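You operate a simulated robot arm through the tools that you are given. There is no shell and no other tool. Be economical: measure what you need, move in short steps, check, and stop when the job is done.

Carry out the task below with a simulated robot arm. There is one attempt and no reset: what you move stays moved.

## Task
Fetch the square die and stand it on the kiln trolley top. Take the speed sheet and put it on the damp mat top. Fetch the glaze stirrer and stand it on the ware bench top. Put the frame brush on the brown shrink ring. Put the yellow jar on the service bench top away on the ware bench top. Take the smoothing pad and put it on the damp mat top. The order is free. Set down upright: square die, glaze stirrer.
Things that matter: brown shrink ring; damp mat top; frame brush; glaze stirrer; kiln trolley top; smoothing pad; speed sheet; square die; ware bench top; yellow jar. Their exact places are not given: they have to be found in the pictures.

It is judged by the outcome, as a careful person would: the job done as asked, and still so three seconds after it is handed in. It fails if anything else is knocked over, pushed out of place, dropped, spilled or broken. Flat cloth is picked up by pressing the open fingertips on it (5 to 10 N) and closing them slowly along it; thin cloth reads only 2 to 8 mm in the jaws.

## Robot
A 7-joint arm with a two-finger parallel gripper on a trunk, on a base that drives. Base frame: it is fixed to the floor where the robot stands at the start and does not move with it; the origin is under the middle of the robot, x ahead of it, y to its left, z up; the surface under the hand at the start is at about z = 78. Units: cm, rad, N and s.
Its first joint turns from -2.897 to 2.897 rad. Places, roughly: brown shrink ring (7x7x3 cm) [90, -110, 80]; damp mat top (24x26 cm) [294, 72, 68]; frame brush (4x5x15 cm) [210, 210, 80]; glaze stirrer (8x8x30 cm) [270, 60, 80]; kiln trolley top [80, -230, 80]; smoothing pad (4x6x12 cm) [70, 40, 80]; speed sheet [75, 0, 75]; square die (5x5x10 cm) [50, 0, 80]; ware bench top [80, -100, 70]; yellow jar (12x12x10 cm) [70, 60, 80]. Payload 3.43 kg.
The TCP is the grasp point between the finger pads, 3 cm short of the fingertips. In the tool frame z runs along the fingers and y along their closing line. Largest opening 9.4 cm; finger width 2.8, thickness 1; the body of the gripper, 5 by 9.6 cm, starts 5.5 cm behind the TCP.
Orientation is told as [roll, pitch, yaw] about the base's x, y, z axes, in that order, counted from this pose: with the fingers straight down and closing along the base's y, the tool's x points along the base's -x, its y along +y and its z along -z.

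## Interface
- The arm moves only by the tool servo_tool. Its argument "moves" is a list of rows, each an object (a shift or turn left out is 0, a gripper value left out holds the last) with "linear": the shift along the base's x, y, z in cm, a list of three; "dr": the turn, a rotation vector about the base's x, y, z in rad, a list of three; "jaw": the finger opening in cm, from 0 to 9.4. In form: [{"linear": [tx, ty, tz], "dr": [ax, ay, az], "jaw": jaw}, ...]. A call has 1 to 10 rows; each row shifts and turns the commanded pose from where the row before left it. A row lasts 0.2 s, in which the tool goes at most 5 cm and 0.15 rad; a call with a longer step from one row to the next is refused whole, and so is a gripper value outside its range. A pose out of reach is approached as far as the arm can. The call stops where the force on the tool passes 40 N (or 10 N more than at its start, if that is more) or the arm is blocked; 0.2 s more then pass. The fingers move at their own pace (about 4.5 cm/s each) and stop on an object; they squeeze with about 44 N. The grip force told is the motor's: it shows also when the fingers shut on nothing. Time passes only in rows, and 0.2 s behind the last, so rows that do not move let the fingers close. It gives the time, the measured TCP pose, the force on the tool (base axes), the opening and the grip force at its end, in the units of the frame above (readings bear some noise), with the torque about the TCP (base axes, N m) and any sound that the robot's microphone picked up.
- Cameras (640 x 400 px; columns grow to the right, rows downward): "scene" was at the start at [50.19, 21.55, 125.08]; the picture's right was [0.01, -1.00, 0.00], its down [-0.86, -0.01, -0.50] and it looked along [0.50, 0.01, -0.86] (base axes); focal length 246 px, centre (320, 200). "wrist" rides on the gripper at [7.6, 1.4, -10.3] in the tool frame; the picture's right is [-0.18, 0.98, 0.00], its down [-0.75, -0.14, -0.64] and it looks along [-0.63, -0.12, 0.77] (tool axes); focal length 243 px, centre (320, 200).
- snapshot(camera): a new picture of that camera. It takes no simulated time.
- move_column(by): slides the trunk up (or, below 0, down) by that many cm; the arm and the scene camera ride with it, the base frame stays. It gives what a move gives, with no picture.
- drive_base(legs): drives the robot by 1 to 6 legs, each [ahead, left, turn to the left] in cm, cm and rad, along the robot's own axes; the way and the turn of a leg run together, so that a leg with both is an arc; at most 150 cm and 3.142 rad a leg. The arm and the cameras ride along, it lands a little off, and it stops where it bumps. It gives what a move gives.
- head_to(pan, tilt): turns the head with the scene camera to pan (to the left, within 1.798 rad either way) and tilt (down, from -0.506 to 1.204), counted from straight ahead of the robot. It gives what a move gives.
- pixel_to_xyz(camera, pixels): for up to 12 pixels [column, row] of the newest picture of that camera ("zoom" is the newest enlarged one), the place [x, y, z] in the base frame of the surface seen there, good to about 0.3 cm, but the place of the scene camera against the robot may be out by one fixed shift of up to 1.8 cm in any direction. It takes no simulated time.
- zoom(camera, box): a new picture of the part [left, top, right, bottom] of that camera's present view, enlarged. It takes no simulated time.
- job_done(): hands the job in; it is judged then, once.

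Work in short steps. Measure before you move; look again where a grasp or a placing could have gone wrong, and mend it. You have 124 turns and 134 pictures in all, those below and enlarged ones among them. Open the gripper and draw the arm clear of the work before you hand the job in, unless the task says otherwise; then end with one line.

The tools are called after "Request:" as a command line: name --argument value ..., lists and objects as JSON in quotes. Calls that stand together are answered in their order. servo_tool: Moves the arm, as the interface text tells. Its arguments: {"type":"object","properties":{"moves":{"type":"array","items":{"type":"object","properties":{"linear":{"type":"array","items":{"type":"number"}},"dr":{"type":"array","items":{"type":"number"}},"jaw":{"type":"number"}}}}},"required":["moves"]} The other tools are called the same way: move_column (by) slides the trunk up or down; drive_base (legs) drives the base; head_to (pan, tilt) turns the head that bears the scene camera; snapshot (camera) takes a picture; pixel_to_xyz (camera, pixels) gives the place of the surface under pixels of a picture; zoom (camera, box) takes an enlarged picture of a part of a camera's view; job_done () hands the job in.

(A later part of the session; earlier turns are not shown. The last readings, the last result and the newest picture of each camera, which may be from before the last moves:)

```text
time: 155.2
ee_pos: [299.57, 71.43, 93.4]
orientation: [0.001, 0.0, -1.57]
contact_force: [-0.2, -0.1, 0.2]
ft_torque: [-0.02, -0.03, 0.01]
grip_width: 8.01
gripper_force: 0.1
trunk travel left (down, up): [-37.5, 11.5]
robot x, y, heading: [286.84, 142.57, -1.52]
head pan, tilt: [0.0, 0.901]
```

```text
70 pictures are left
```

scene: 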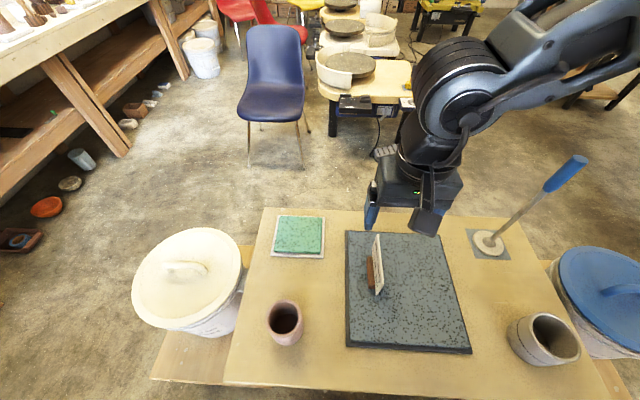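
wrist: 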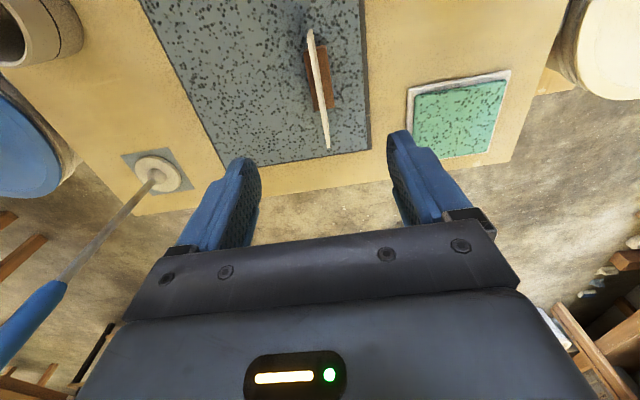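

The sheet stands on the mat. Now the stirrer: I raise and move toward it for a measurement.

Request:
servo_tool --moves '[{"linear": [0, 0, 4.5]}, {"linear": [0, 1, 4.5]}, {"linear": [-3, 2, 3]}, {"linear": [-4, 2, 0], "jaw": 9.4}, {"linear": [-4.5, 0, 0]}, {"linear": [-4.5, 0, 0]}, {"linear": [-4.5, 0, 0]}, {"linear": [-4.5, 0, 0]}, {}]'

Request:
snapshot --camera "wrist"

```text
time: 157.2
ee_pos: [274.26, 76.13, 105.34]
orientation: [0.004, -0.002, -1.568]
contact_force: [0.0, 0.8, -0.3]
ft_torque: [-0.01, 0.02, 0.0]
grip_width: 9.38
gripper_force: 0.1
trunk travel left (down, up): [-37.5, 11.5]
robot x, y, heading: [286.38, 142.42, -1.519]
head pan, tilt: [0.0, 0.901]
```

```text
69 pictures are left
```

wrist: 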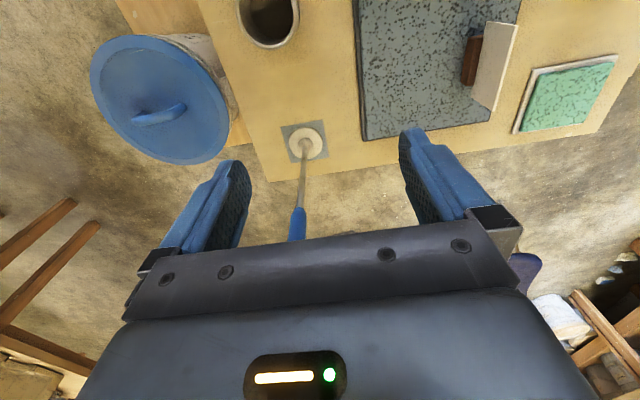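

Request:
pixel_to_xyz --camera "wrist" --pixels '[[297, 220], [297, 235], [301, 190], [304, 165], [308, 143], [318, 148], [285, 135], [325, 130], [296, 210]]'

Request:
pixel_to_xyz --camera "scene" --pixels '[[575, 163], [560, 178], [545, 190], [525, 208], [488, 240]]'

```text
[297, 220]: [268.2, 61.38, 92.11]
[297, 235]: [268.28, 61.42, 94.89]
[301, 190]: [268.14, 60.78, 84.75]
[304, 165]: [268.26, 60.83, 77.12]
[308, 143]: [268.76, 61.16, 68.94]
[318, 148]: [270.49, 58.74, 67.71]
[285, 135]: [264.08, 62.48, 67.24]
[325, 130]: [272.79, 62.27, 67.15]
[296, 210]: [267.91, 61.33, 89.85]
```

```text
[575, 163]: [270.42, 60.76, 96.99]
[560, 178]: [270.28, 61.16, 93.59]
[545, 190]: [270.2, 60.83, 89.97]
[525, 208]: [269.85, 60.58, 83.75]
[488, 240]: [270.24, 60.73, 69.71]
```

Handle axis ≈(268.3,60.7), top z≈96.5. I move above and descend to z≈92.5.

Request:
servo_tool --moves '[{"linear": [-2, -4, 0]}, {"linear": [-2, -4, 0]}, {"linear": [-2, -4, 0]}, {"linear": [0, -3.4, 0]}, {"linear": [0, 0, -3.5]}, {}]'

Request:
snapshot --camera "wrist"

```text
time: 158.6
ee_pos: [268.12, 60.54, 101.93]
orientation: [0.003, -0.002, -1.571]
contact_force: [-1.1, -0.7, 0.1]
ft_torque: [0.04, 0.01, 0.02]
grip_width: 9.41
gripper_force: 0.2
trunk travel left (down, up): [-37.5, 11.5]
robot x, y, heading: [287.12, 142.29, -1.522]
head pan, tilt: [0.0, 0.901]
```

```text
68 pictures are left
```

wrist: 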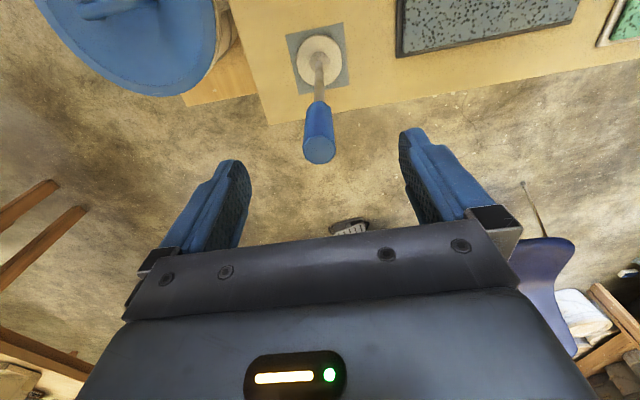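

Request:
pixel_to_xyz --camera "wrist" --pixels '[[319, 150], [319, 158], [319, 142], [310, 150], [330, 150]]'

Request:
servo_tool --moves '[{"linear": [0, 0, -3]}, {"linear": [0, 0, -3]}, {"linear": [0, 0, -3.2]}, {}]'

Request:
snapshot --camera "wrist"

```text
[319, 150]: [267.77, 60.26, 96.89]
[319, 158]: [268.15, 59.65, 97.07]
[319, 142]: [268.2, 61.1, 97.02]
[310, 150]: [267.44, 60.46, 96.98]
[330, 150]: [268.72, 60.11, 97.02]
```

```text
time: 159.6
ee_pos: [268.07, 60.71, 92.44]
orientation: [0.002, 0.0, -1.569]
contact_force: [-0.4, -0.1, 0.7]
ft_torque: [-0.01, 0.06, 0.02]
grip_width: 9.39
gripper_force: 0.0
trunk travel left (down, up): [-37.5, 11.5]
robot x, y, heading: [286.5, 142.49, -1.52]
head pan, tilt: [0.0, 0.901]
```

```text
67 pictures are left
```

wrist: 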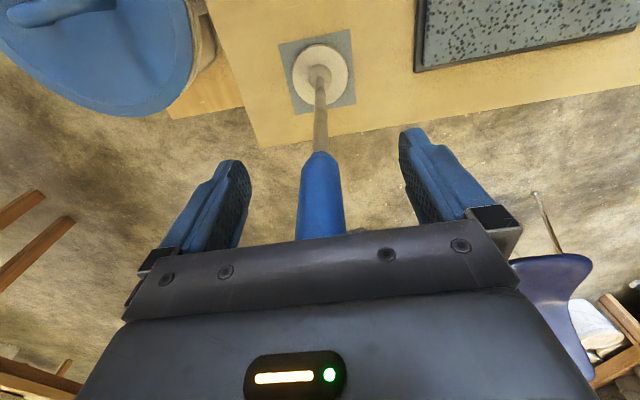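

The handle is between the fingers. I close, then lift gently.

Request:
servo_tool --moves '[{"jaw": 6}, {"jaw": 4}, {"jaw": 2}, {"jaw": 0}, {"jaw": 0}, {"jaw": 0}, {}, {"linear": [0, 0, 0.5]}, {"linear": [0, 0, 1.5]}, {}]'

Request:
snapshot --camera "wrist"

```text
time: 161.8
ee_pos: [268.32, 60.9, 94.48]
orientation: [0.004, -0.002, -1.57]
contact_force: [-0.1, -0.3, -2.8]
ft_torque: [-0.02, -0.03, 0.0]
grip_width: 2.46
gripper_force: 43.9
trunk travel left (down, up): [-37.5, 11.5]
robot x, y, heading: [286.93, 142.5, -1.522]
head pan, tilt: [0.0, 0.901]
```

```text
66 pictures are left
```

wrist: 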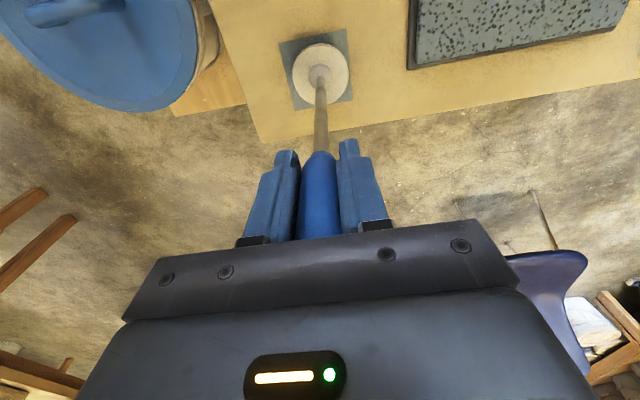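

Lifted. I raise it with the arm and the trunk so its foot clears everything, and check.

Request:
servo_tool --moves '[{"linear": [0, 0, 2]}, {"linear": [0, 0, 3]}, {"linear": [0, 0, 3]}, {"linear": [0, 0, 3]}, {"linear": [0, 1, 3]}, {"linear": [1, 3, 0]}, {"linear": [2, 3, 0]}, {"linear": [2, 3, 0]}, {"linear": [2, 3, 0]}, {}]'

Request:
move_column --by 10

Request:
snapshot --camera "wrist"

```text
time: 164.0
ee_pos: [275.51, 73.8, 108.64]
orientation: [0.002, -0.004, -1.568]
contact_force: [0.5, 0.2, -2.9]
ft_torque: [0.0, 0.01, 0.04]
grip_width: 2.35
gripper_force: 44.1
trunk travel left (down, up): [-37.5, 11.5]
robot x, y, heading: [287.07, 142.36, -1.522]
head pan, tilt: [0.0, 0.901]
```

```text
time: 165.4
ee_pos: [275.52, 73.71, 118.79]
orientation: [0.003, -0.002, -1.568]
contact_force: [0.3, 0.3, -2.5]
ft_torque: [-0.02, 0.0, -0.01]
grip_width: 2.36
gripper_force: 44.5
trunk travel left (down, up): [-47.5, 1.5]
robot x, y, heading: [286.6, 142.29, -1.522]
head pan, tilt: [0.0, 0.901]
```

```text
65 pictures are left
```

wrist: 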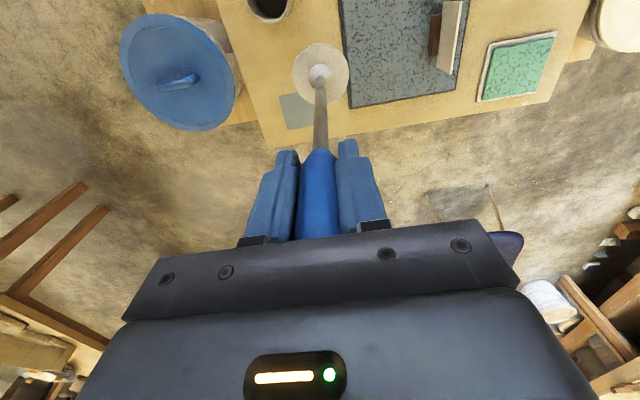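

Carrying well. I turn back to heading 0 and reverse along the passage.

Request:
drive_base --legs '[[0, 0, 1.522], [-100, -12, 0], [-110, 0, 0], [-115, 0, 0]]'

Request:
snapshot --camera "wrist"

```text
time: 173.5
ee_pos: [262.24, 117.72, 118.3]
orientation: [0.002, 0.004, -0.104]
contact_force: [-0.2, 0.5, -3.1]
ft_torque: [0.03, -0.03, -0.01]
grip_width: 2.36
gripper_force: 44.0
trunk travel left (down, up): [-47.5, 1.5]
robot x, y, heading: [194.38, 136.19, -0.058]
head pan, tilt: [0.0, 0.901]
stopped in leg 2: the robot was blocked; the commanded pose is now the measured one
```

```text
64 pictures are left
```

wrist: 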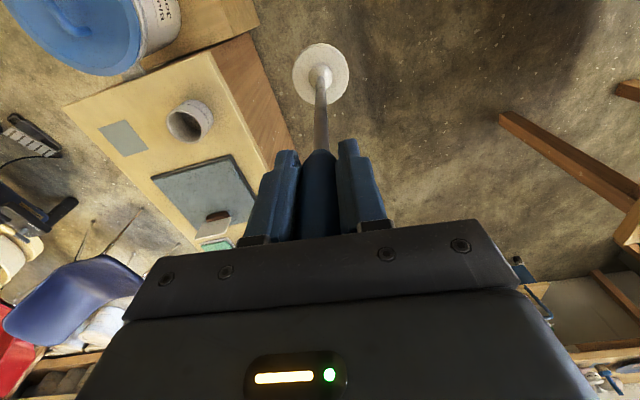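

Blocked, probably by the pillar behind-left. I ease ahead, shift right to y≈124 and straighten, then continue.

Request:
drive_base --legs '[[4, 0, 0], [0, -11, 0.058]]'

Request:
head_to --pan 1.75 --tilt 0.7

Request:
snapshot --camera "scene"

```text
time: 175.2
ee_pos: [266.63, 110.62, 118.6]
orientation: [0.003, -0.001, -0.044]
contact_force: [-0.1, -0.3, -3.1]
ft_torque: [-0.02, 0.02, 0.01]
grip_width: 2.38
gripper_force: 44.0
trunk travel left (down, up): [-47.5, 1.5]
robot x, y, heading: [198.19, 124.93, 0.002]
head pan, tilt: [0.0, 0.901]
```

```text
time: 177.0
ee_pos: [266.52, 110.63, 118.65]
orientation: [0.001, -0.004, -0.045]
contact_force: [-0.5, 0.0, -3.4]
ft_torque: [0.05, 0.03, -0.01]
grip_width: 2.36
gripper_force: 43.9
trunk travel left (down, up): [-47.5, 1.5]
robot x, y, heading: [198.27, 124.99, 0.005]
head pan, tilt: [1.751, 0.7]
```

```text
63 pictures are left
```

scene: 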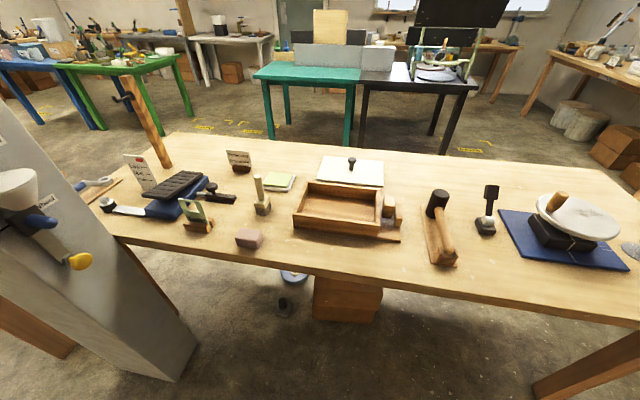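

The view shows the left table with the brush candidates. I zoom and measure while here.

Request:
zoom --camera "scene" --box '[100, 130, 420, 330]'

Request:
pixel_to_xyz --camera "scene" --pixels '[[262, 205], [260, 182], [195, 215], [248, 238], [160, 365], [185, 335], [300, 265], [135, 235], [436, 200], [488, 195], [285, 300], [390, 210]]'

```text
2.00 times, centred on (260, 230) of scene
```

zoom: 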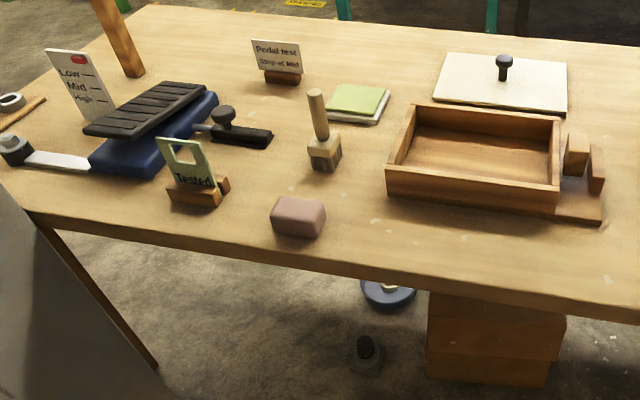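

```text
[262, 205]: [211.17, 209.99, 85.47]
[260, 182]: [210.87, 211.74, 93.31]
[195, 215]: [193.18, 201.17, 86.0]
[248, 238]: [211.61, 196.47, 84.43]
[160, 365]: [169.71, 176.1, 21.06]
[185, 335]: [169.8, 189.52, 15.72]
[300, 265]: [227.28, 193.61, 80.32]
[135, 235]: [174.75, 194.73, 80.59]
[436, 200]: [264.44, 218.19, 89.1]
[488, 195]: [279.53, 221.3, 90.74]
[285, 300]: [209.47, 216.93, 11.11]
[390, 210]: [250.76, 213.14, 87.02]
```

The frame brush stands at (211,211), handle up. Now I reverse through the passage with the stirrer.

Request:
drive_base --legs '[[-80, 0, 0], [-80, 0, 0], [-75, 0, 0]]'

```text
time: 188.6
ee_pos: [35.83, 110.28, 118.59]
orientation: [0.002, -0.002, -0.082]
contact_force: [0.0, -0.1, -2.9]
ft_torque: [0.04, 0.02, -0.01]
grip_width: 2.37
gripper_force: 43.8
trunk travel left (down, up): [-47.5, 1.5]
robot x, y, heading: [-31.77, 127.55, -0.035]
head pan, tilt: [1.751, 0.7]
```

Next to the ware bench: drive right ~114 cm, straightening heading.

Request:
drive_base --legs '[[-4, 0, 0.035], [0, -115, 0], [18, 0, 0]]'

Request:
head_to --pan 0.1 --tilt 0.95

Request:
snapshot --camera "scene"

Request:
snapshot --camera "wrist"

```text
time: 196.1
ee_pos: [50.71, -2.5, 118.77]
orientation: [0.002, -0.004, -0.051]
contact_force: [0.2, 0.0, -3.6]
ft_torque: [0.0, -0.01, 0.02]
grip_width: 2.38
gripper_force: 43.6
trunk travel left (down, up): [-47.5, 1.5]
robot x, y, heading: [-17.5, 12.33, -0.007]
head pan, tilt: [1.751, 0.7]
```

```text
time: 197.8
ee_pos: [50.67, -2.52, 118.61]
orientation: [0.0, -0.001, -0.051]
contact_force: [0.8, -0.5, -3.6]
ft_torque: [-0.01, 0.02, -0.02]
grip_width: 2.36
gripper_force: 43.8
trunk travel left (down, up): [-47.5, 1.5]
robot x, y, heading: [-17.45, 12.7, -0.005]
head pan, tilt: [0.099, 0.949]
```

```text
61 pictures are left
```

scene: 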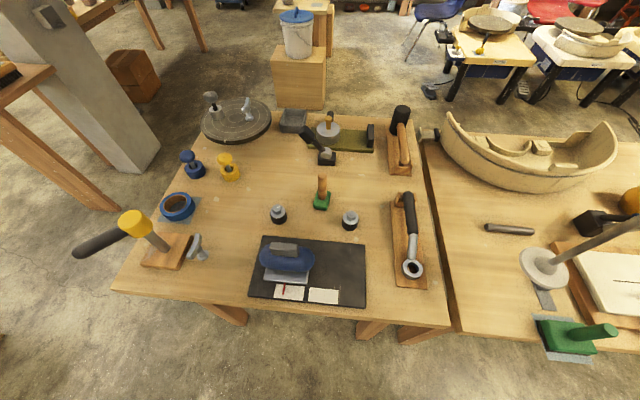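

```text
60 pictures are left
```

wrist: 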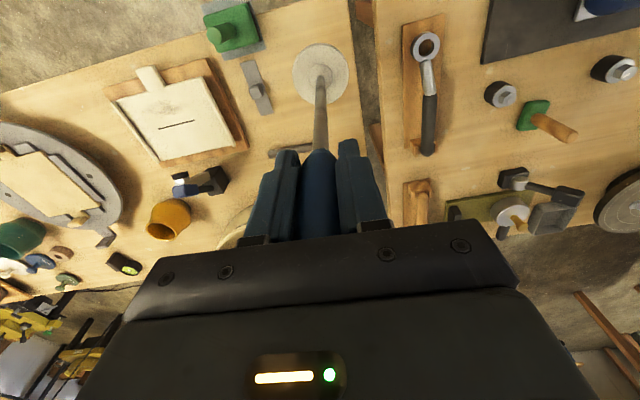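

Request:
pixel_to_xyz --camera "wrist" --pixels '[[350, 60], [355, 110], [345, 30], [270, 105], [265, 65], [282, 150], [310, 125], [345, 120], [320, 75]]'

```text
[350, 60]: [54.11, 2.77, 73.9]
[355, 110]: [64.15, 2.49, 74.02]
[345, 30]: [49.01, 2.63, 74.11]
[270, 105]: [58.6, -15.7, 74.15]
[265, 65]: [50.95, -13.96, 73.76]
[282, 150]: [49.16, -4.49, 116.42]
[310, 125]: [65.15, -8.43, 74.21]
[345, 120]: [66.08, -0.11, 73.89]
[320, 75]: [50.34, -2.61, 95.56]
```

Bench edge is at y≈3. I place the stirrer at (60,-5), lowering to z≈100 first.

Request:
servo_tool --moves '[{"linear": [3, -0.8, 0], "dr": [0, 0, 0.05]}, {"linear": [3, -0.8, 0]}, {"linear": [3.4, -0.9, 0]}, {"linear": [0, 0, -4]}, {"linear": [0, 0, -4]}, {"linear": [0, 0, -4]}, {"linear": [0, 0, -4]}, {"linear": [0, 0, -2]}, {}]'

Request:
snapshot --camera "wrist"

```text
time: 199.8
ee_pos: [59.9, -4.88, 100.84]
orientation: [0.0, -0.003, 0.0]
contact_force: [-0.3, 0.1, -3.6]
ft_torque: [-0.02, 0.02, -0.01]
grip_width: 2.35
gripper_force: 43.7
trunk travel left (down, up): [-47.5, 1.5]
robot x, y, heading: [-17.5, 12.32, -0.001]
head pan, tilt: [0.099, 0.949]
```

```text
59 pictures are left
```

wrist: 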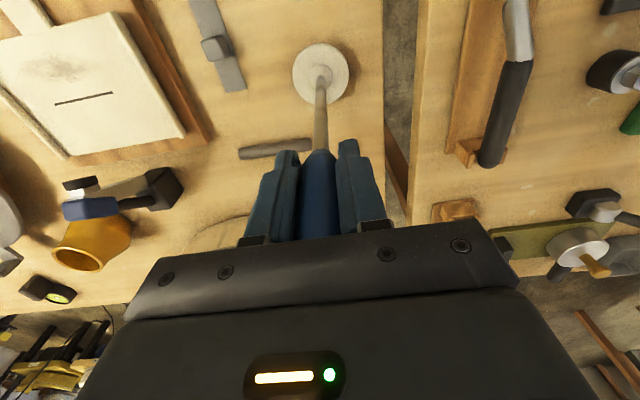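

Request:
servo_tool --moves '[{"linear": [0, 0, -0.6]}, {"linear": [0, 0, -0.4]}, {"linear": [0, 0, -0.3]}, {"linear": [0, 0, -0.2]}, {}]'

```text
time: 200.9
ee_pos: [60.15, -5.14, 99.43]
orientation: [0.001, -0.004, 0.0]
contact_force: [0.0, 4.3, 33.6]
ft_torque: [0.26, 1.06, -0.05]
grip_width: 2.4
gripper_force: 43.8
trunk travel left (down, up): [-47.5, 1.5]
robot x, y, heading: [-17.57, 12.37, -0.002]
head pan, tilt: [0.099, 0.949]
```

Contact (34 N). I ease off slightly, open and check.

Request:
servo_tool --moves '[{"linear": [0, 0, 0.2]}, {"jaw": 3.5}, {"jaw": 6}, {"jaw": 9.4}, {"jaw": 9.4}, {}]'

Request:
snapshot --camera "wrist"

```text
time: 202.3
ee_pos: [60.08, -5.04, 99.35]
orientation: [0.001, -0.002, -0.001]
contact_force: [-0.4, 0.1, 0.5]
ft_torque: [0.02, 0.0, -0.03]
grip_width: 9.37
gripper_force: 0.0
trunk travel left (down, up): [-47.5, 1.5]
robot x, y, heading: [-17.34, 12.55, -0.002]
head pan, tilt: [0.099, 0.949]
```

```text
58 pictures are left
```

wrist: 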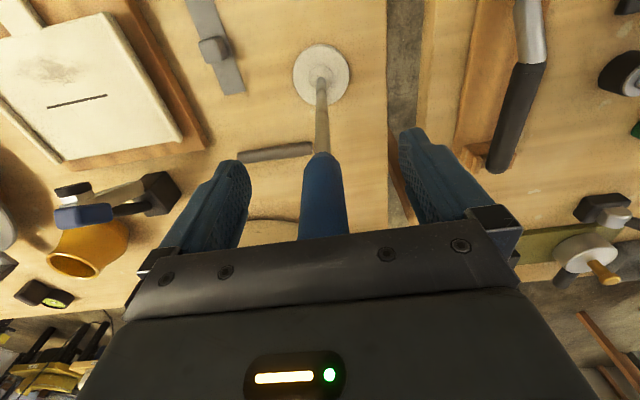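

It stands upright. I rise clear and move over to the smoothing pad.

Request:
servo_tool --moves '[{"linear": [0, 0, 3]}, {"linear": [0, 0, 4]}, {"linear": [0, 0, 4]}, {"linear": [0, 0, 4]}, {"linear": [0, 4.5, 0]}, {"linear": [0, 4.5, 0]}, {"linear": [0, 4.5, 0]}, {"linear": [0, 4.5, 0]}, {"linear": [0, 4.5, 0]}, {"linear": [0, 4.5, 0]}]'

Request:
drive_base --legs '[[-5, 15, 0]]'

Request:
move_column --by -10

Request:
snapshot --camera "wrist"

Request:
snapshot --camera "scene"

```text
time: 204.6
ee_pos: [60.17, 22.27, 114.38]
orientation: [0.0, -0.001, -0.002]
contact_force: [0.0, -0.5, -0.1]
ft_torque: [0.01, 0.01, -0.01]
grip_width: 9.43
gripper_force: 0.0
trunk travel left (down, up): [-47.5, 1.5]
robot x, y, heading: [-17.38, 12.42, 0.002]
head pan, tilt: [0.099, 0.949]
```

```text
time: 206.0
ee_pos: [55.24, 37.1, 114.21]
orientation: [0.002, -0.003, -0.001]
contact_force: [0.6, 0.1, 0.0]
ft_torque: [0.05, -0.01, -0.01]
grip_width: 9.4
gripper_force: 0.0
trunk travel left (down, up): [-47.5, 1.5]
robot x, y, heading: [-22.43, 27.29, -0.005]
head pan, tilt: [0.099, 0.949]
```

```text
time: 207.3
ee_pos: [55.33, 37.1, 104.32]
orientation: [0.002, 0.0, -0.004]
contact_force: [-0.1, 0.2, 0.1]
ft_torque: [0.03, -0.02, -0.01]
grip_width: 9.41
gripper_force: 0.1
trunk travel left (down, up): [-37.5, 11.5]
robot x, y, heading: [-22.63, 27.37, -0.004]
head pan, tilt: [0.099, 0.949]
```

```text
57 pictures are left
```

wrist: 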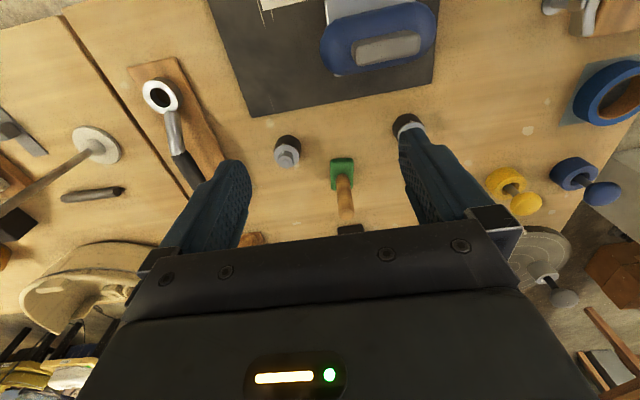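

```text
56 pictures are left
```

scene: 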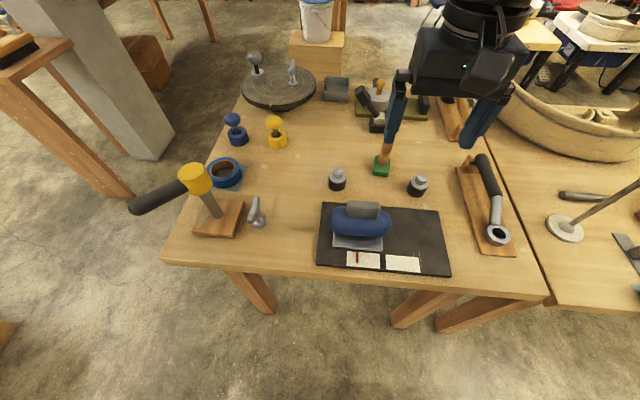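

The green pad with an upright wooden handle matches 4x6x12 at (70,40). I measure its handle.

Request:
zoom --camera "wrist" --box '[290, 130, 400, 230]'

Request:
pixel_to_xyz --camera "zoom" --pixels '[[320, 300], [325, 330], [315, 260], [310, 200], [290, 130], [250, 130], [350, 130], [325, 310]]'

```text
4.00 times, centred on (345, 180) of wrist
```

zoom: 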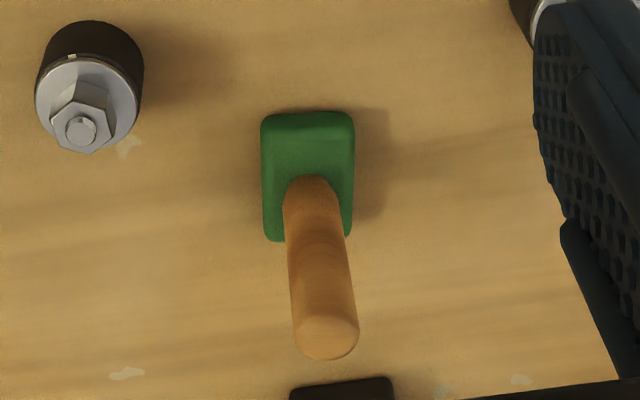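

```text
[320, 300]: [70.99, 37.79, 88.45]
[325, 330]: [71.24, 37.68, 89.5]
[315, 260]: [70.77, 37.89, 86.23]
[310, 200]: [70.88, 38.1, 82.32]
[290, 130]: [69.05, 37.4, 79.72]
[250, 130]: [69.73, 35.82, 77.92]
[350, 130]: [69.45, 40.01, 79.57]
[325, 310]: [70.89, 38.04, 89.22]
```

Handle axis ≈(71.7,37.8), top 89.6. I move over and lower to z≈86.5.

Request:
servo_tool --moves '[{"linear": [4, 0.2, 0]}, {"linear": [4.2, 0.2, 0]}, {"linear": [4.2, 0.2, 0]}, {"linear": [3.9, 0.1, -2]}, {"linear": [0, 0, -4]}, {"linear": [0, 0, -3]}, {}]'

Request:
snapshot --camera "wrist"

```text
time: 208.9
ee_pos: [71.83, 37.63, 95.1]
orientation: [0.001, -0.001, -0.003]
contact_force: [-0.1, -0.3, 0.5]
ft_torque: [0.01, 0.02, -0.02]
grip_width: 9.38
gripper_force: 0.0
trunk travel left (down, up): [-37.5, 11.5]
robot x, y, heading: [-22.42, 27.53, -0.004]
head pan, tilt: [0.099, 0.949]
```

```text
54 pictures are left
```

wrist: 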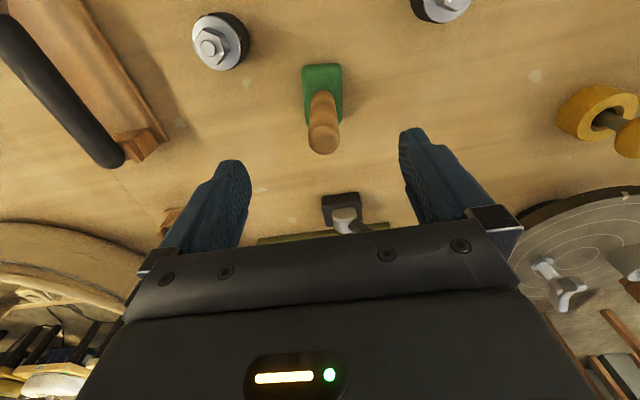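

Request:
servo_tool --moves '[{"linear": [0, 0, -3]}, {"linear": [0, 0, -3]}, {"linear": [0, 0, -2.6]}, {"jaw": 6}, {"jaw": 3}, {"jaw": 0}, {"jaw": 0}, {"jaw": 0}, {"jaw": 0}, {}]'

Request:
servo_tool --moves '[{"linear": [0, 0, 0.5]}, {"linear": [0, 0, 1.5]}, {"linear": [0, 0, 2]}, {}]'

Request:
snapshot --camera "wrist"

```text
time: 211.1
ee_pos: [71.51, 37.54, 86.76]
orientation: [0.001, -0.003, -0.003]
contact_force: [0.2, 0.6, -0.4]
ft_torque: [0.1, -0.01, -0.07]
grip_width: 2.36
gripper_force: 44.3
trunk travel left (down, up): [-37.5, 11.5]
robot x, y, heading: [-22.44, 27.39, -0.006]
head pan, tilt: [0.099, 0.949]
```

```text
time: 212.1
ee_pos: [71.57, 37.69, 90.76]
orientation: [0.001, -0.001, -0.003]
contact_force: [-0.3, 0.2, -1.2]
ft_torque: [0.0, 0.01, 0.03]
grip_width: 2.36
gripper_force: 44.4
trunk travel left (down, up): [-37.5, 11.5]
robot x, y, heading: [-22.71, 27.09, -0.003]
head pan, tilt: [0.099, 0.949]
```

```text
53 pictures are left
```

wrist: 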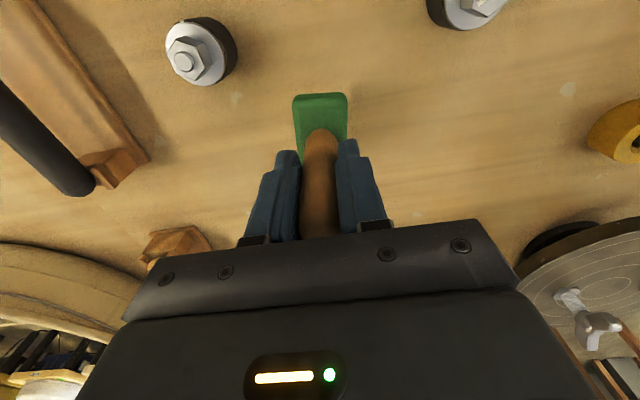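

Held. I raise, retract and drive back to the mat.

Request:
servo_tool --moves '[{"linear": [0, 0, 4]}, {"linear": [0, 0, 4]}, {"linear": [0, 0, 4]}, {"linear": [-4, 0, 2]}, {"linear": [-4, 0, 0]}, {"linear": [-4, 0, 0]}, {"linear": [-4, 0, 0]}, {"linear": [-4, 0, 0]}, {"linear": [-4, 0, 0]}]'

Request:
drive_base --legs '[[-18, 0, 0.003], [0, 100, 0]]'

```text
time: 214.1
ee_pos: [47.45, 37.93, 104.58]
orientation: [0.002, 0.0, -0.005]
contact_force: [0.3, -0.6, -1.8]
ft_torque: [-0.04, 0.03, -0.02]
grip_width: 2.37
gripper_force: 44.1
trunk travel left (down, up): [-37.5, 11.5]
robot x, y, heading: [-22.41, 27.35, -0.003]
head pan, tilt: [0.099, 0.949]
```

```text
time: 220.6
ee_pos: [29.69, 142.23, 104.73]
orientation: [0.001, -0.003, -0.002]
contact_force: [1.4, 0.1, -1.9]
ft_torque: [-0.02, -0.01, -0.01]
grip_width: 2.35
gripper_force: 43.9
trunk travel left (down, up): [-37.5, 11.5]
robot x, y, heading: [-40.18, 131.59, 0.001]
head pan, tilt: [0.099, 0.949]
```

Request:
drive_base --legs '[[80, -5, 0], [80, 0, 0]]'

```text
time: 228.8
ee_pos: [191.21, 140.1, 104.79]
orientation: [0.001, -0.001, 0.021]
contact_force: [-0.7, 0.2, -1.3]
ft_torque: [0.06, 0.01, -0.01]
grip_width: 2.35
gripper_force: 44.7
trunk travel left (down, up): [-37.5, 11.5]
robot x, y, heading: [121.68, 127.77, 0.02]
head pan, tilt: [0.099, 0.949]
```

Request:
drive_base --legs '[[75, -2, -0.02], [81, 3, 0], [0, 8, 0], [0, 0, -1.57]]'

Request:
head_to --pan 0 --tilt 0.9

Request:
snapshot --camera "wrist"

Request:
snapshot --camera "scene"

```text
time: 241.4
ee_pos: [288.57, 66.29, 104.69]
orientation: [0.002, -0.001, -1.59]
contact_force: [-0.2, 0.4, -1.0]
ft_torque: [-0.03, 0.02, 0.01]
grip_width: 2.34
gripper_force: 44.5
trunk travel left (down, up): [-37.5, 11.5]
robot x, y, heading: [278.95, 136.14, -1.589]
head pan, tilt: [0.099, 0.949]
```

```text
time: 242.0
ee_pos: [288.57, 66.26, 104.75]
orientation: [0.002, -0.002, -1.59]
contact_force: [-0.2, 0.0, -1.9]
ft_torque: [0.0, 0.01, -0.05]
grip_width: 2.33
gripper_force: 43.9
trunk travel left (down, up): [-37.5, 11.5]
robot x, y, heading: [279.16, 135.91, -1.588]
head pan, tilt: [0.0, 0.901]
```

```text
52 pictures are left
```

wrist: 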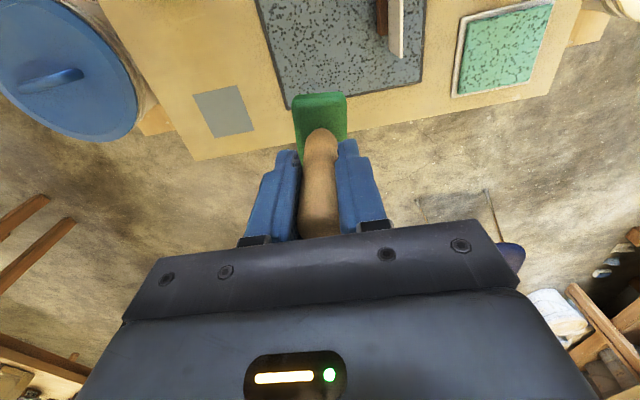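

```text
51 pictures are left
```

scene: 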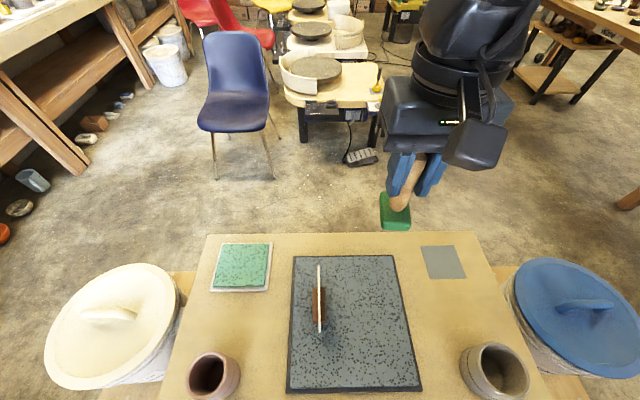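

I put the pad at (288.5,74) on the mat, clear of the card: tool down to z≈77.6.

Request:
servo_tool --moves '[{"linear": [0, 4, -2]}, {"linear": [0, 3.7, -4]}, {"linear": [0, 0, -4]}, {"linear": [0, 0, -4]}, {"linear": [0, 0, -4]}, {"linear": [0, 0, -4]}, {"linear": [0, 0, -3]}, {"linear": [0, 0, -1]}, {}]'

Request:
snapshot --camera "wrist"

Request:
servo_tool --moves '[{"linear": [0, 0, -0.4]}, {"linear": [0, 0, -0.3]}, {"linear": [0, 0, -0.2]}, {}]'

```text
refused: row 2 steps farther than a row can; nothing moved
```

```text
50 pictures are left
```

wrist: 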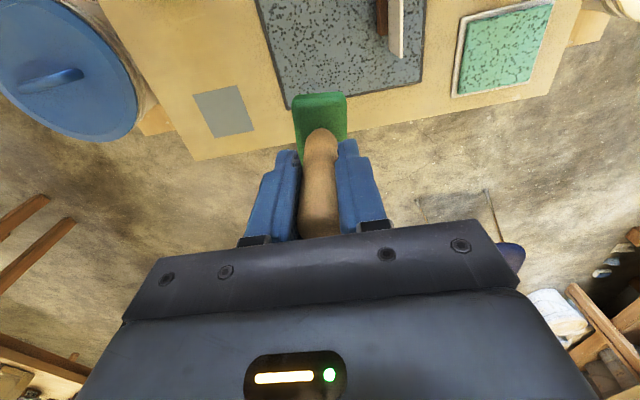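

```text
time: 243.0
ee_pos: [288.57, 66.27, 103.79]
orientation: [0.0, -0.002, -1.591]
contact_force: [-0.7, -0.2, -1.6]
ft_torque: [0.01, -0.01, -0.04]
grip_width: 2.35
gripper_force: 43.6
trunk travel left (down, up): [-37.5, 11.5]
robot x, y, heading: [279.21, 136.53, -1.586]
head pan, tilt: [0.0, 0.901]
```

A row was too long; only the small lowering ran. I redo the move with shorter rows.

Request:
servo_tool --moves '[{"linear": [0, 4, -2]}, {"linear": [0, 3.7, -3]}, {"linear": [0, 0, -4]}, {"linear": [0, 0, -4]}, {"linear": [0, 0, -4]}, {"linear": [0, 0, -4]}, {"linear": [0, 0, -3]}, {"linear": [0, 0, -1]}, {}]'

Request:
snapshot --camera "wrist"

```text
time: 245.0
ee_pos: [288.95, 73.84, 78.69]
orientation: [0.003, 0.0, -1.59]
contact_force: [-0.1, -0.2, -1.1]
ft_torque: [0.03, 0.0, -0.01]
grip_width: 2.36
gripper_force: 43.9
trunk travel left (down, up): [-37.5, 11.5]
robot x, y, heading: [279.4, 136.06, -1.59]
head pan, tilt: [0.0, 0.901]
```

```text
49 pictures are left
```

wrist: 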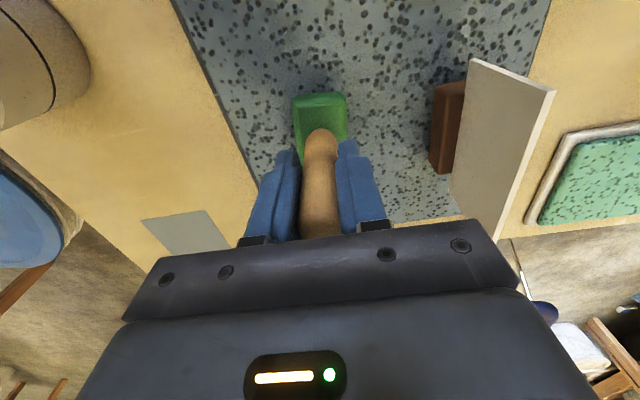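

Request:
servo_tool --moves '[{"linear": [0, 0, -0.5]}, {"linear": [0, 0, -0.3]}, {"linear": [0, 0, -0.2]}, {"linear": [0, 0, -0.2]}, {}]'

```text
time: 246.2
ee_pos: [288.64, 74.0, 77.65]
orientation: [0.001, 0.0, -1.591]
contact_force: [-0.1, 0.5, -2.2]
ft_torque: [0.02, 0.02, -0.02]
grip_width: 2.32
gripper_force: 43.8
trunk travel left (down, up): [-37.5, 11.5]
robot x, y, heading: [278.96, 136.35, -1.59]
head pan, tilt: [0.0, 0.901]
```

Request:
servo_tool --moves '[{"linear": [0, 0, -0.2]}, {"linear": [0, 0, -0.15]}, {}]'

```text
time: 247.1
ee_pos: [288.66, 73.95, 77.5]
orientation: [0.005, -0.003, -1.588]
contact_force: [-3.7, 2.3, 26.9]
ft_torque: [0.93, 0.45, 0.08]
grip_width: 2.35
gripper_force: 44.2
trunk travel left (down, up): [-37.5, 11.5]
robot x, y, heading: [278.77, 136.3, -1.59]
head pan, tilt: [0.0, 0.901]
stopped in row 3: the force on the tool passed its limit at 41 N (the readings are from after the stop); the commanded pose is now the measured one
```

Contact. I ease off, open moderately (card is on the right), and rise.

Request:
servo_tool --moves '[{"linear": [0, 0, 0.1]}, {"jaw": 4}, {"jaw": 6}, {"jaw": 6}, {"linear": [0, 0, 1]}, {"linear": [0, 0, 3]}, {"linear": [0, 0, 4]}, {"linear": [0, 0, 4]}, {"linear": [0, 0, 4]}, {"linear": [0, 0, 4]}]'

Request:
servo_tool --moves '[{"linear": [0, 0, 4]}, {"linear": [0, 0, 3]}, {"jaw": 9.4}, {"jaw": 9.4}]'

Request:
snapshot --camera "scene"

```text
time: 249.3
ee_pos: [288.75, 74.15, 97.49]
orientation: [0.004, 0.0, -1.589]
contact_force: [-0.3, 0.3, 0.3]
ft_torque: [-0.01, 0.01, 0.0]
grip_width: 6.0
gripper_force: 0.0
trunk travel left (down, up): [-37.5, 11.5]
robot x, y, heading: [278.86, 136.32, -1.588]
head pan, tilt: [0.0, 0.901]
```

```text
time: 250.3
ee_pos: [288.68, 74.21, 104.34]
orientation: [0.003, -0.004, -1.587]
contact_force: [0.1, 0.1, 0.3]
ft_torque: [-0.02, 0.01, 0.0]
grip_width: 9.39
gripper_force: 0.1
trunk travel left (down, up): [-37.5, 11.5]
robot x, y, heading: [279.24, 136.08, -1.587]
head pan, tilt: [0.0, 0.901]
```

```text
48 pictures are left
```

scene: 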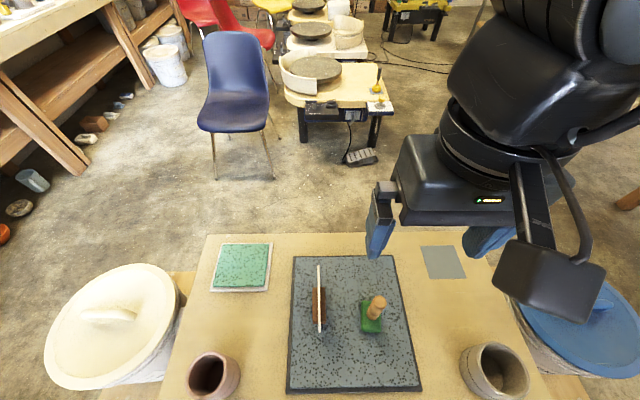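

Both things are on the mat. Now I turn round to face the left table for the brush.

Request:
drive_base --legs '[[-4, 0, 0], [0, 0, 3.14]]'

Request:
drive_base --legs '[[0, 50, 0]]'

Request:
head_to --pan 0.1 --tilt 0.85

Request:
snapshot --camera "scene"

Request:
snapshot --camera "wrist"

```text
time: 258.6
ee_pos: [265.9, 201.83, 104.21]
orientation: [0.004, -0.003, 1.613]
contact_force: [0.4, 0.1, -0.4]
ft_torque: [-0.03, 0.01, -0.03]
grip_width: 9.45
gripper_force: 0.1
trunk travel left (down, up): [-37.5, 11.5]
robot x, y, heading: [279.3, 140.35, 1.608]
head pan, tilt: [0.0, 0.901]
```

```text
time: 261.6
ee_pos: [215.45, 200.0, 104.26]
orientation: [0.003, -0.002, 1.607]
contact_force: [-0.2, -0.2, -0.9]
ft_torque: [0.0, -0.01, 0.02]
grip_width: 9.37
gripper_force: 0.1
trunk travel left (down, up): [-37.5, 11.5]
robot x, y, heading: [228.24, 138.6, 1.604]
head pan, tilt: [0.0, 0.901]
```

```text
time: 262.3
ee_pos: [215.5, 199.99, 104.22]
orientation: [0.001, -0.005, 1.607]
contact_force: [-0.8, 0.1, 0.3]
ft_torque: [0.03, 0.0, 0.02]
grip_width: 9.4
gripper_force: 0.0
trunk travel left (down, up): [-37.5, 11.5]
robot x, y, heading: [228.12, 137.98, 1.607]
head pan, tilt: [0.099, 0.85]
```

```text
47 pictures are left
```

scene: 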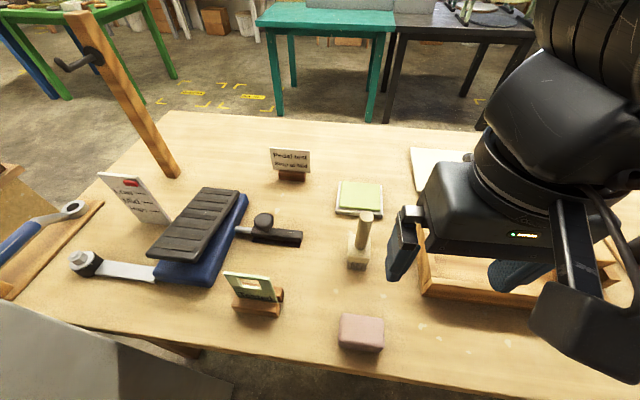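

```text
46 pictures are left
```

wrist: 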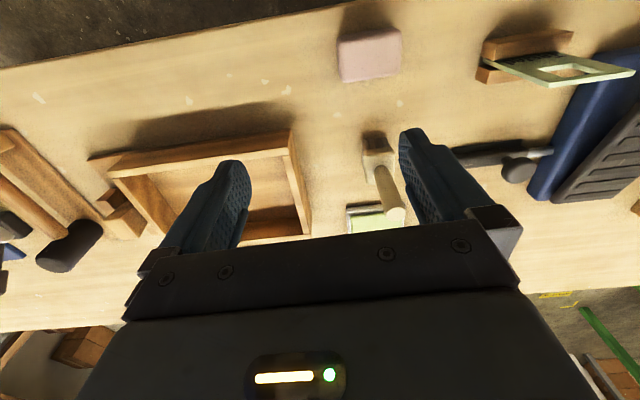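

Request:
zoom --camera "wrist" --box '[330, 110, 440, 240]'

Request:
pixel_to_xyz --camera "wrist" --pixels '[[395, 215], [396, 208], [390, 195], [384, 180], [378, 160], [375, 140], [305, 210], [295, 160], [300, 185], [440, 120], [370, 215], [386, 185]]'

```text
3.08 times, centred on (385, 175) of wrist
```

zoom: 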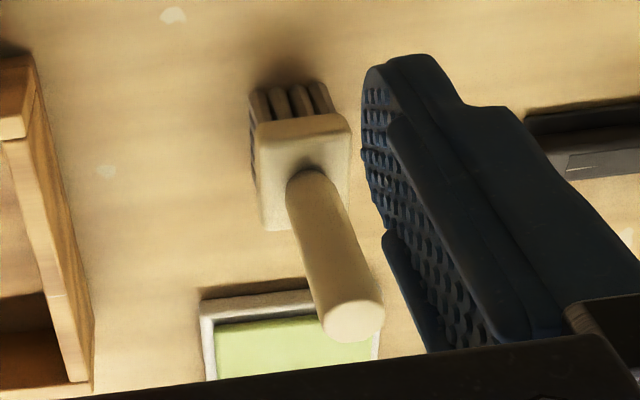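

```text
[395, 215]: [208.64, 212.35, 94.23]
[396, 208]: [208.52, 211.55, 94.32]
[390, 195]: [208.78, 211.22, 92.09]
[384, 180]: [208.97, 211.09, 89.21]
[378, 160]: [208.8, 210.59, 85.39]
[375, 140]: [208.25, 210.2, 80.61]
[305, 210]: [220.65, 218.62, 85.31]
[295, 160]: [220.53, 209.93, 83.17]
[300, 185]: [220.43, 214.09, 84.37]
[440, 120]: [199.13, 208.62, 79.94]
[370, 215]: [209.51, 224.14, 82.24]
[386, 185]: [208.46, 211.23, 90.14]
```

Handle axis ≈(208.6,212.0), top 94.5. I move over it and lower to z≈90.7.

Request:
servo_tool --moves '[{"linear": [-2.3, 4, 0]}, {"linear": [-2.3, 4, 0]}, {"linear": [-2.3, 4, 0]}, {"linear": [0, 0, -4]}, {}]'

Request:
snapshot --camera "wrist"

```text
time: 263.5
ee_pos: [208.85, 212.17, 99.92]
orientation: [0.003, -0.002, 1.606]
contact_force: [-0.3, -0.8, 0.2]
ft_torque: [0.02, -0.01, -0.02]
grip_width: 9.4
gripper_force: 0.0
trunk travel left (down, up): [-37.5, 11.5]
robot x, y, heading: [228.29, 138.8, 1.598]
head pan, tilt: [0.099, 0.85]
```

```text
44 pictures are left
```

wrist: 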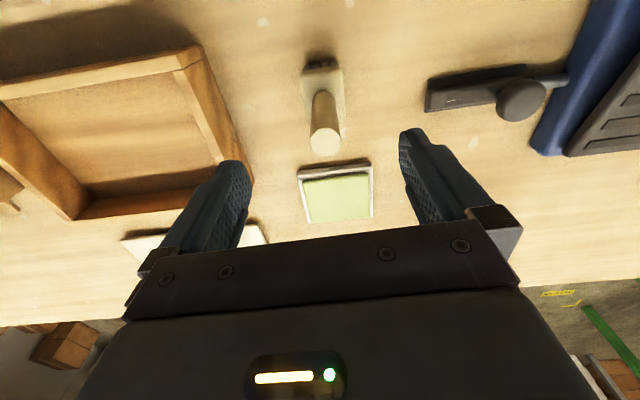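

Request:
servo_tool --moves '[{"linear": [0, 0, -4]}, {"linear": [0, 0, -3]}, {"linear": [0, 0, -2]}, {"jaw": 6}, {"jaw": 3}, {"jaw": 0}, {"jaw": 0}, {"jaw": 0}, {"jaw": 0}, {}]'

Request:
servo_tool --moves '[{}, {"linear": [0, 0, 0.5]}, {"linear": [0, 0, 1.5]}, {"linear": [0, 0, 3]}, {"linear": [0, 0, 4]}, {"linear": [0, 0, 4]}, {}]'

Request:
snapshot --camera "wrist"

```text
time: 265.7
ee_pos: [208.73, 211.94, 90.99]
orientation: [0.003, -0.003, 1.606]
contact_force: [0.6, -0.5, 0.4]
ft_torque: [-0.06, -0.01, 0.03]
grip_width: 2.44
gripper_force: 44.0
trunk travel left (down, up): [-37.5, 11.5]
robot x, y, heading: [228.53, 138.49, 1.602]
head pan, tilt: [0.099, 0.85]
```

```text
time: 267.3
ee_pos: [208.37, 211.9, 104.14]
orientation: [0.004, 0.0, 1.604]
contact_force: [-0.7, 0.3, -0.8]
ft_torque: [-0.02, 0.03, 0.01]
grip_width: 2.36
gripper_force: 44.0
trunk travel left (down, up): [-37.5, 11.5]
robot x, y, heading: [228.32, 138.41, 1.605]
head pan, tilt: [0.099, 0.85]
```

```text
43 pictures are left
```

wrist: 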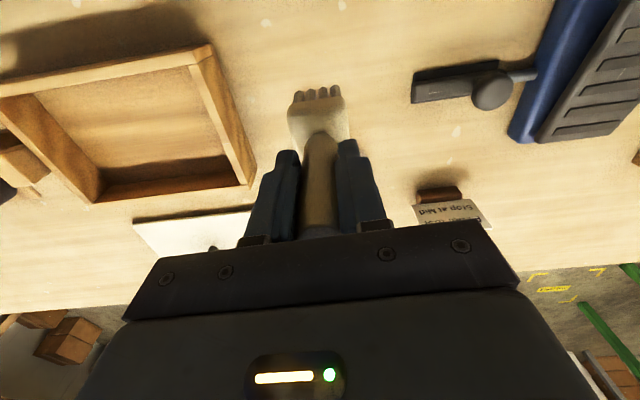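

Held. I raise a bit, step ahead slightly for turning room, and turn to heading 0.

Request:
servo_tool --moves '[{"linear": [0, -3, 3]}, {"linear": [1, -4, 1]}, {"linear": [1, -4, 0]}]'

Request:
drive_base --legs '[[5, 0, 0], [0, 0, -1.603]]'

```text
time: 268.1
ee_pos: [210.67, 201.31, 107.96]
orientation: [0.002, -0.001, 1.606]
contact_force: [-0.7, 0.0, -1.8]
ft_torque: [-0.01, 0.01, -0.04]
grip_width: 2.36
gripper_force: 44.0
trunk travel left (down, up): [-37.5, 11.5]
robot x, y, heading: [228.77, 138.18, 1.603]
head pan, tilt: [0.099, 0.85]
```

```text
time: 272.8
ee_pos: [291.02, 161.06, 107.96]
orientation: [0.004, -0.001, 0.035]
contact_force: [-0.7, -0.1, -1.7]
ft_torque: [-0.01, 0.01, 0.02]
grip_width: 2.38
gripper_force: 44.1
trunk travel left (down, up): [-37.5, 11.5]
robot x, y, heading: [227.82, 143.55, 0.037]
head pan, tilt: [0.099, 0.85]
```

Request:
drive_base --legs '[[0, -17.5, -0.037], [-85, 0, 0], [-85, 0, 0]]'

```text
time: 282.5
ee_pos: [121.33, 143.56, 107.95]
orientation: [0.004, -0.003, -0.007]
contact_force: [-0.5, 0.1, -1.9]
ft_torque: [0.01, 0.01, -0.05]
grip_width: 2.35
gripper_force: 44.0
trunk travel left (down, up): [-37.5, 11.5]
robot x, y, heading: [57.55, 128.54, -0.008]
head pan, tilt: [0.099, 0.85]
```

Request:
drive_base --legs '[[-95, 0, 0.008], [0, -122, 0], [0, -122, 0]]'

Request:
head_to --pan 0.1 --tilt 0.75

Request:
snapshot --camera "scene"

```text
time: 298.9
ee_pos: [17.67, -99.19, 107.94]
orientation: [0.003, -0.001, -0.047]
contact_force: [-0.1, 0.2, -1.8]
ft_torque: [0.04, 0.02, 0.01]
grip_width: 2.32
gripper_force: 43.5
trunk travel left (down, up): [-37.5, 11.5]
robot x, y, heading: [-46.59, -111.24, -0.044]
head pan, tilt: [0.099, 0.85]
```

```text
time: 299.6
ee_pos: [17.58, -99.09, 108.0]
orientation: [0.003, -0.002, -0.047]
contact_force: [-0.5, 0.6, -1.0]
ft_torque: [-0.01, 0.03, 0.0]
grip_width: 2.32
gripper_force: 43.7
trunk travel left (down, up): [-37.5, 11.5]
robot x, y, heading: [-46.39, -111.68, -0.048]
head pan, tilt: [0.099, 0.75]
```

```text
42 pictures are left
```

scene: 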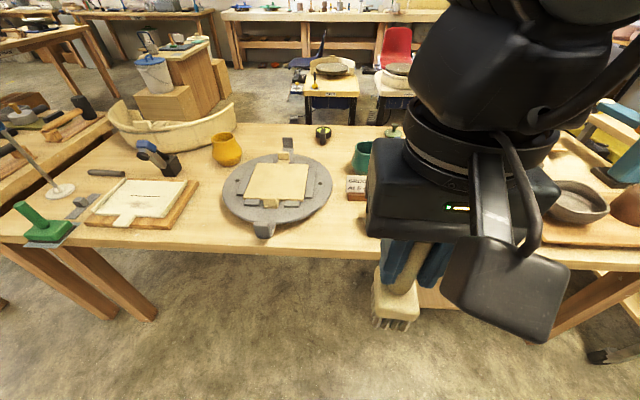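

All is standing on the bench. I drive ahead, then extend toward the ring and look with the wrist camera.

Request:
drive_base --legs '[[36, 0, 0.046]]'

Request:
servo_tool --moves '[{"linear": [4, -1, 0]}, {"linear": [4, -1, 0]}, {"linear": [4, -1, 0]}, {"linear": [4, -0.5, 0]}, {}]'

Request:
snapshot --camera "wrist"

```text
time: 301.9
ee_pos: [52.68, -96.45, 108.09]
orientation: [0.004, -0.003, 0.009]
contact_force: [-0.1, -0.3, -0.4]
ft_torque: [0.01, -0.01, 0.02]
grip_width: 2.34
gripper_force: 43.9
trunk travel left (down, up): [-37.5, 11.5]
robot x, y, heading: [-10.86, -112.15, 0.003]
head pan, tilt: [0.099, 0.75]
```

```text
time: 303.1
ee_pos: [68.8, -99.81, 108.08]
orientation: [0.004, -0.003, 0.009]
contact_force: [0.3, 0.4, -1.3]
ft_torque: [-0.04, -0.03, -0.02]
grip_width: 2.33
gripper_force: 43.9
trunk travel left (down, up): [-37.5, 11.5]
robot x, y, heading: [-10.66, -112.06, 0.005]
head pan, tilt: [0.099, 0.75]
```

```text
41 pictures are left
```

wrist: 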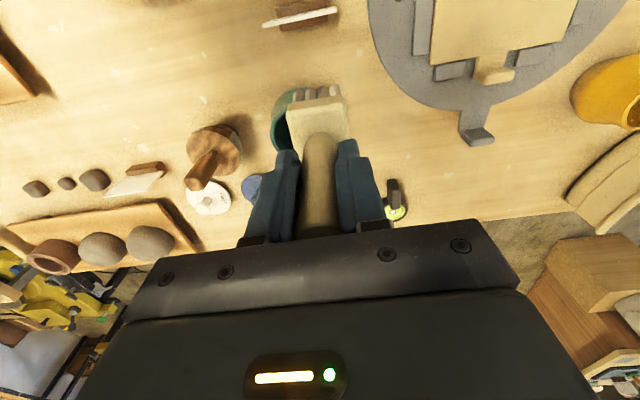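

Request:
head_to --pan 0.12 --tilt 0.85

Request:
snapshot --camera "scene"

```text
time: 303.8
ee_pos: [68.75, -99.83, 108.07]
orientation: [0.003, -0.002, 0.009]
contact_force: [0.3, -0.1, -1.5]
ft_torque: [-0.02, 0.0, 0.01]
grip_width: 2.34
gripper_force: 43.5
trunk travel left (down, up): [-37.5, 11.5]
robot x, y, heading: [-10.64, -112.45, 0.008]
head pan, tilt: [0.12, 0.85]
```

```text
40 pictures are left
```

scene: 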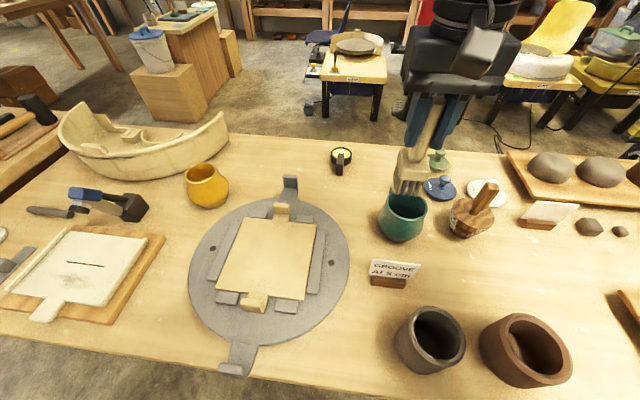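

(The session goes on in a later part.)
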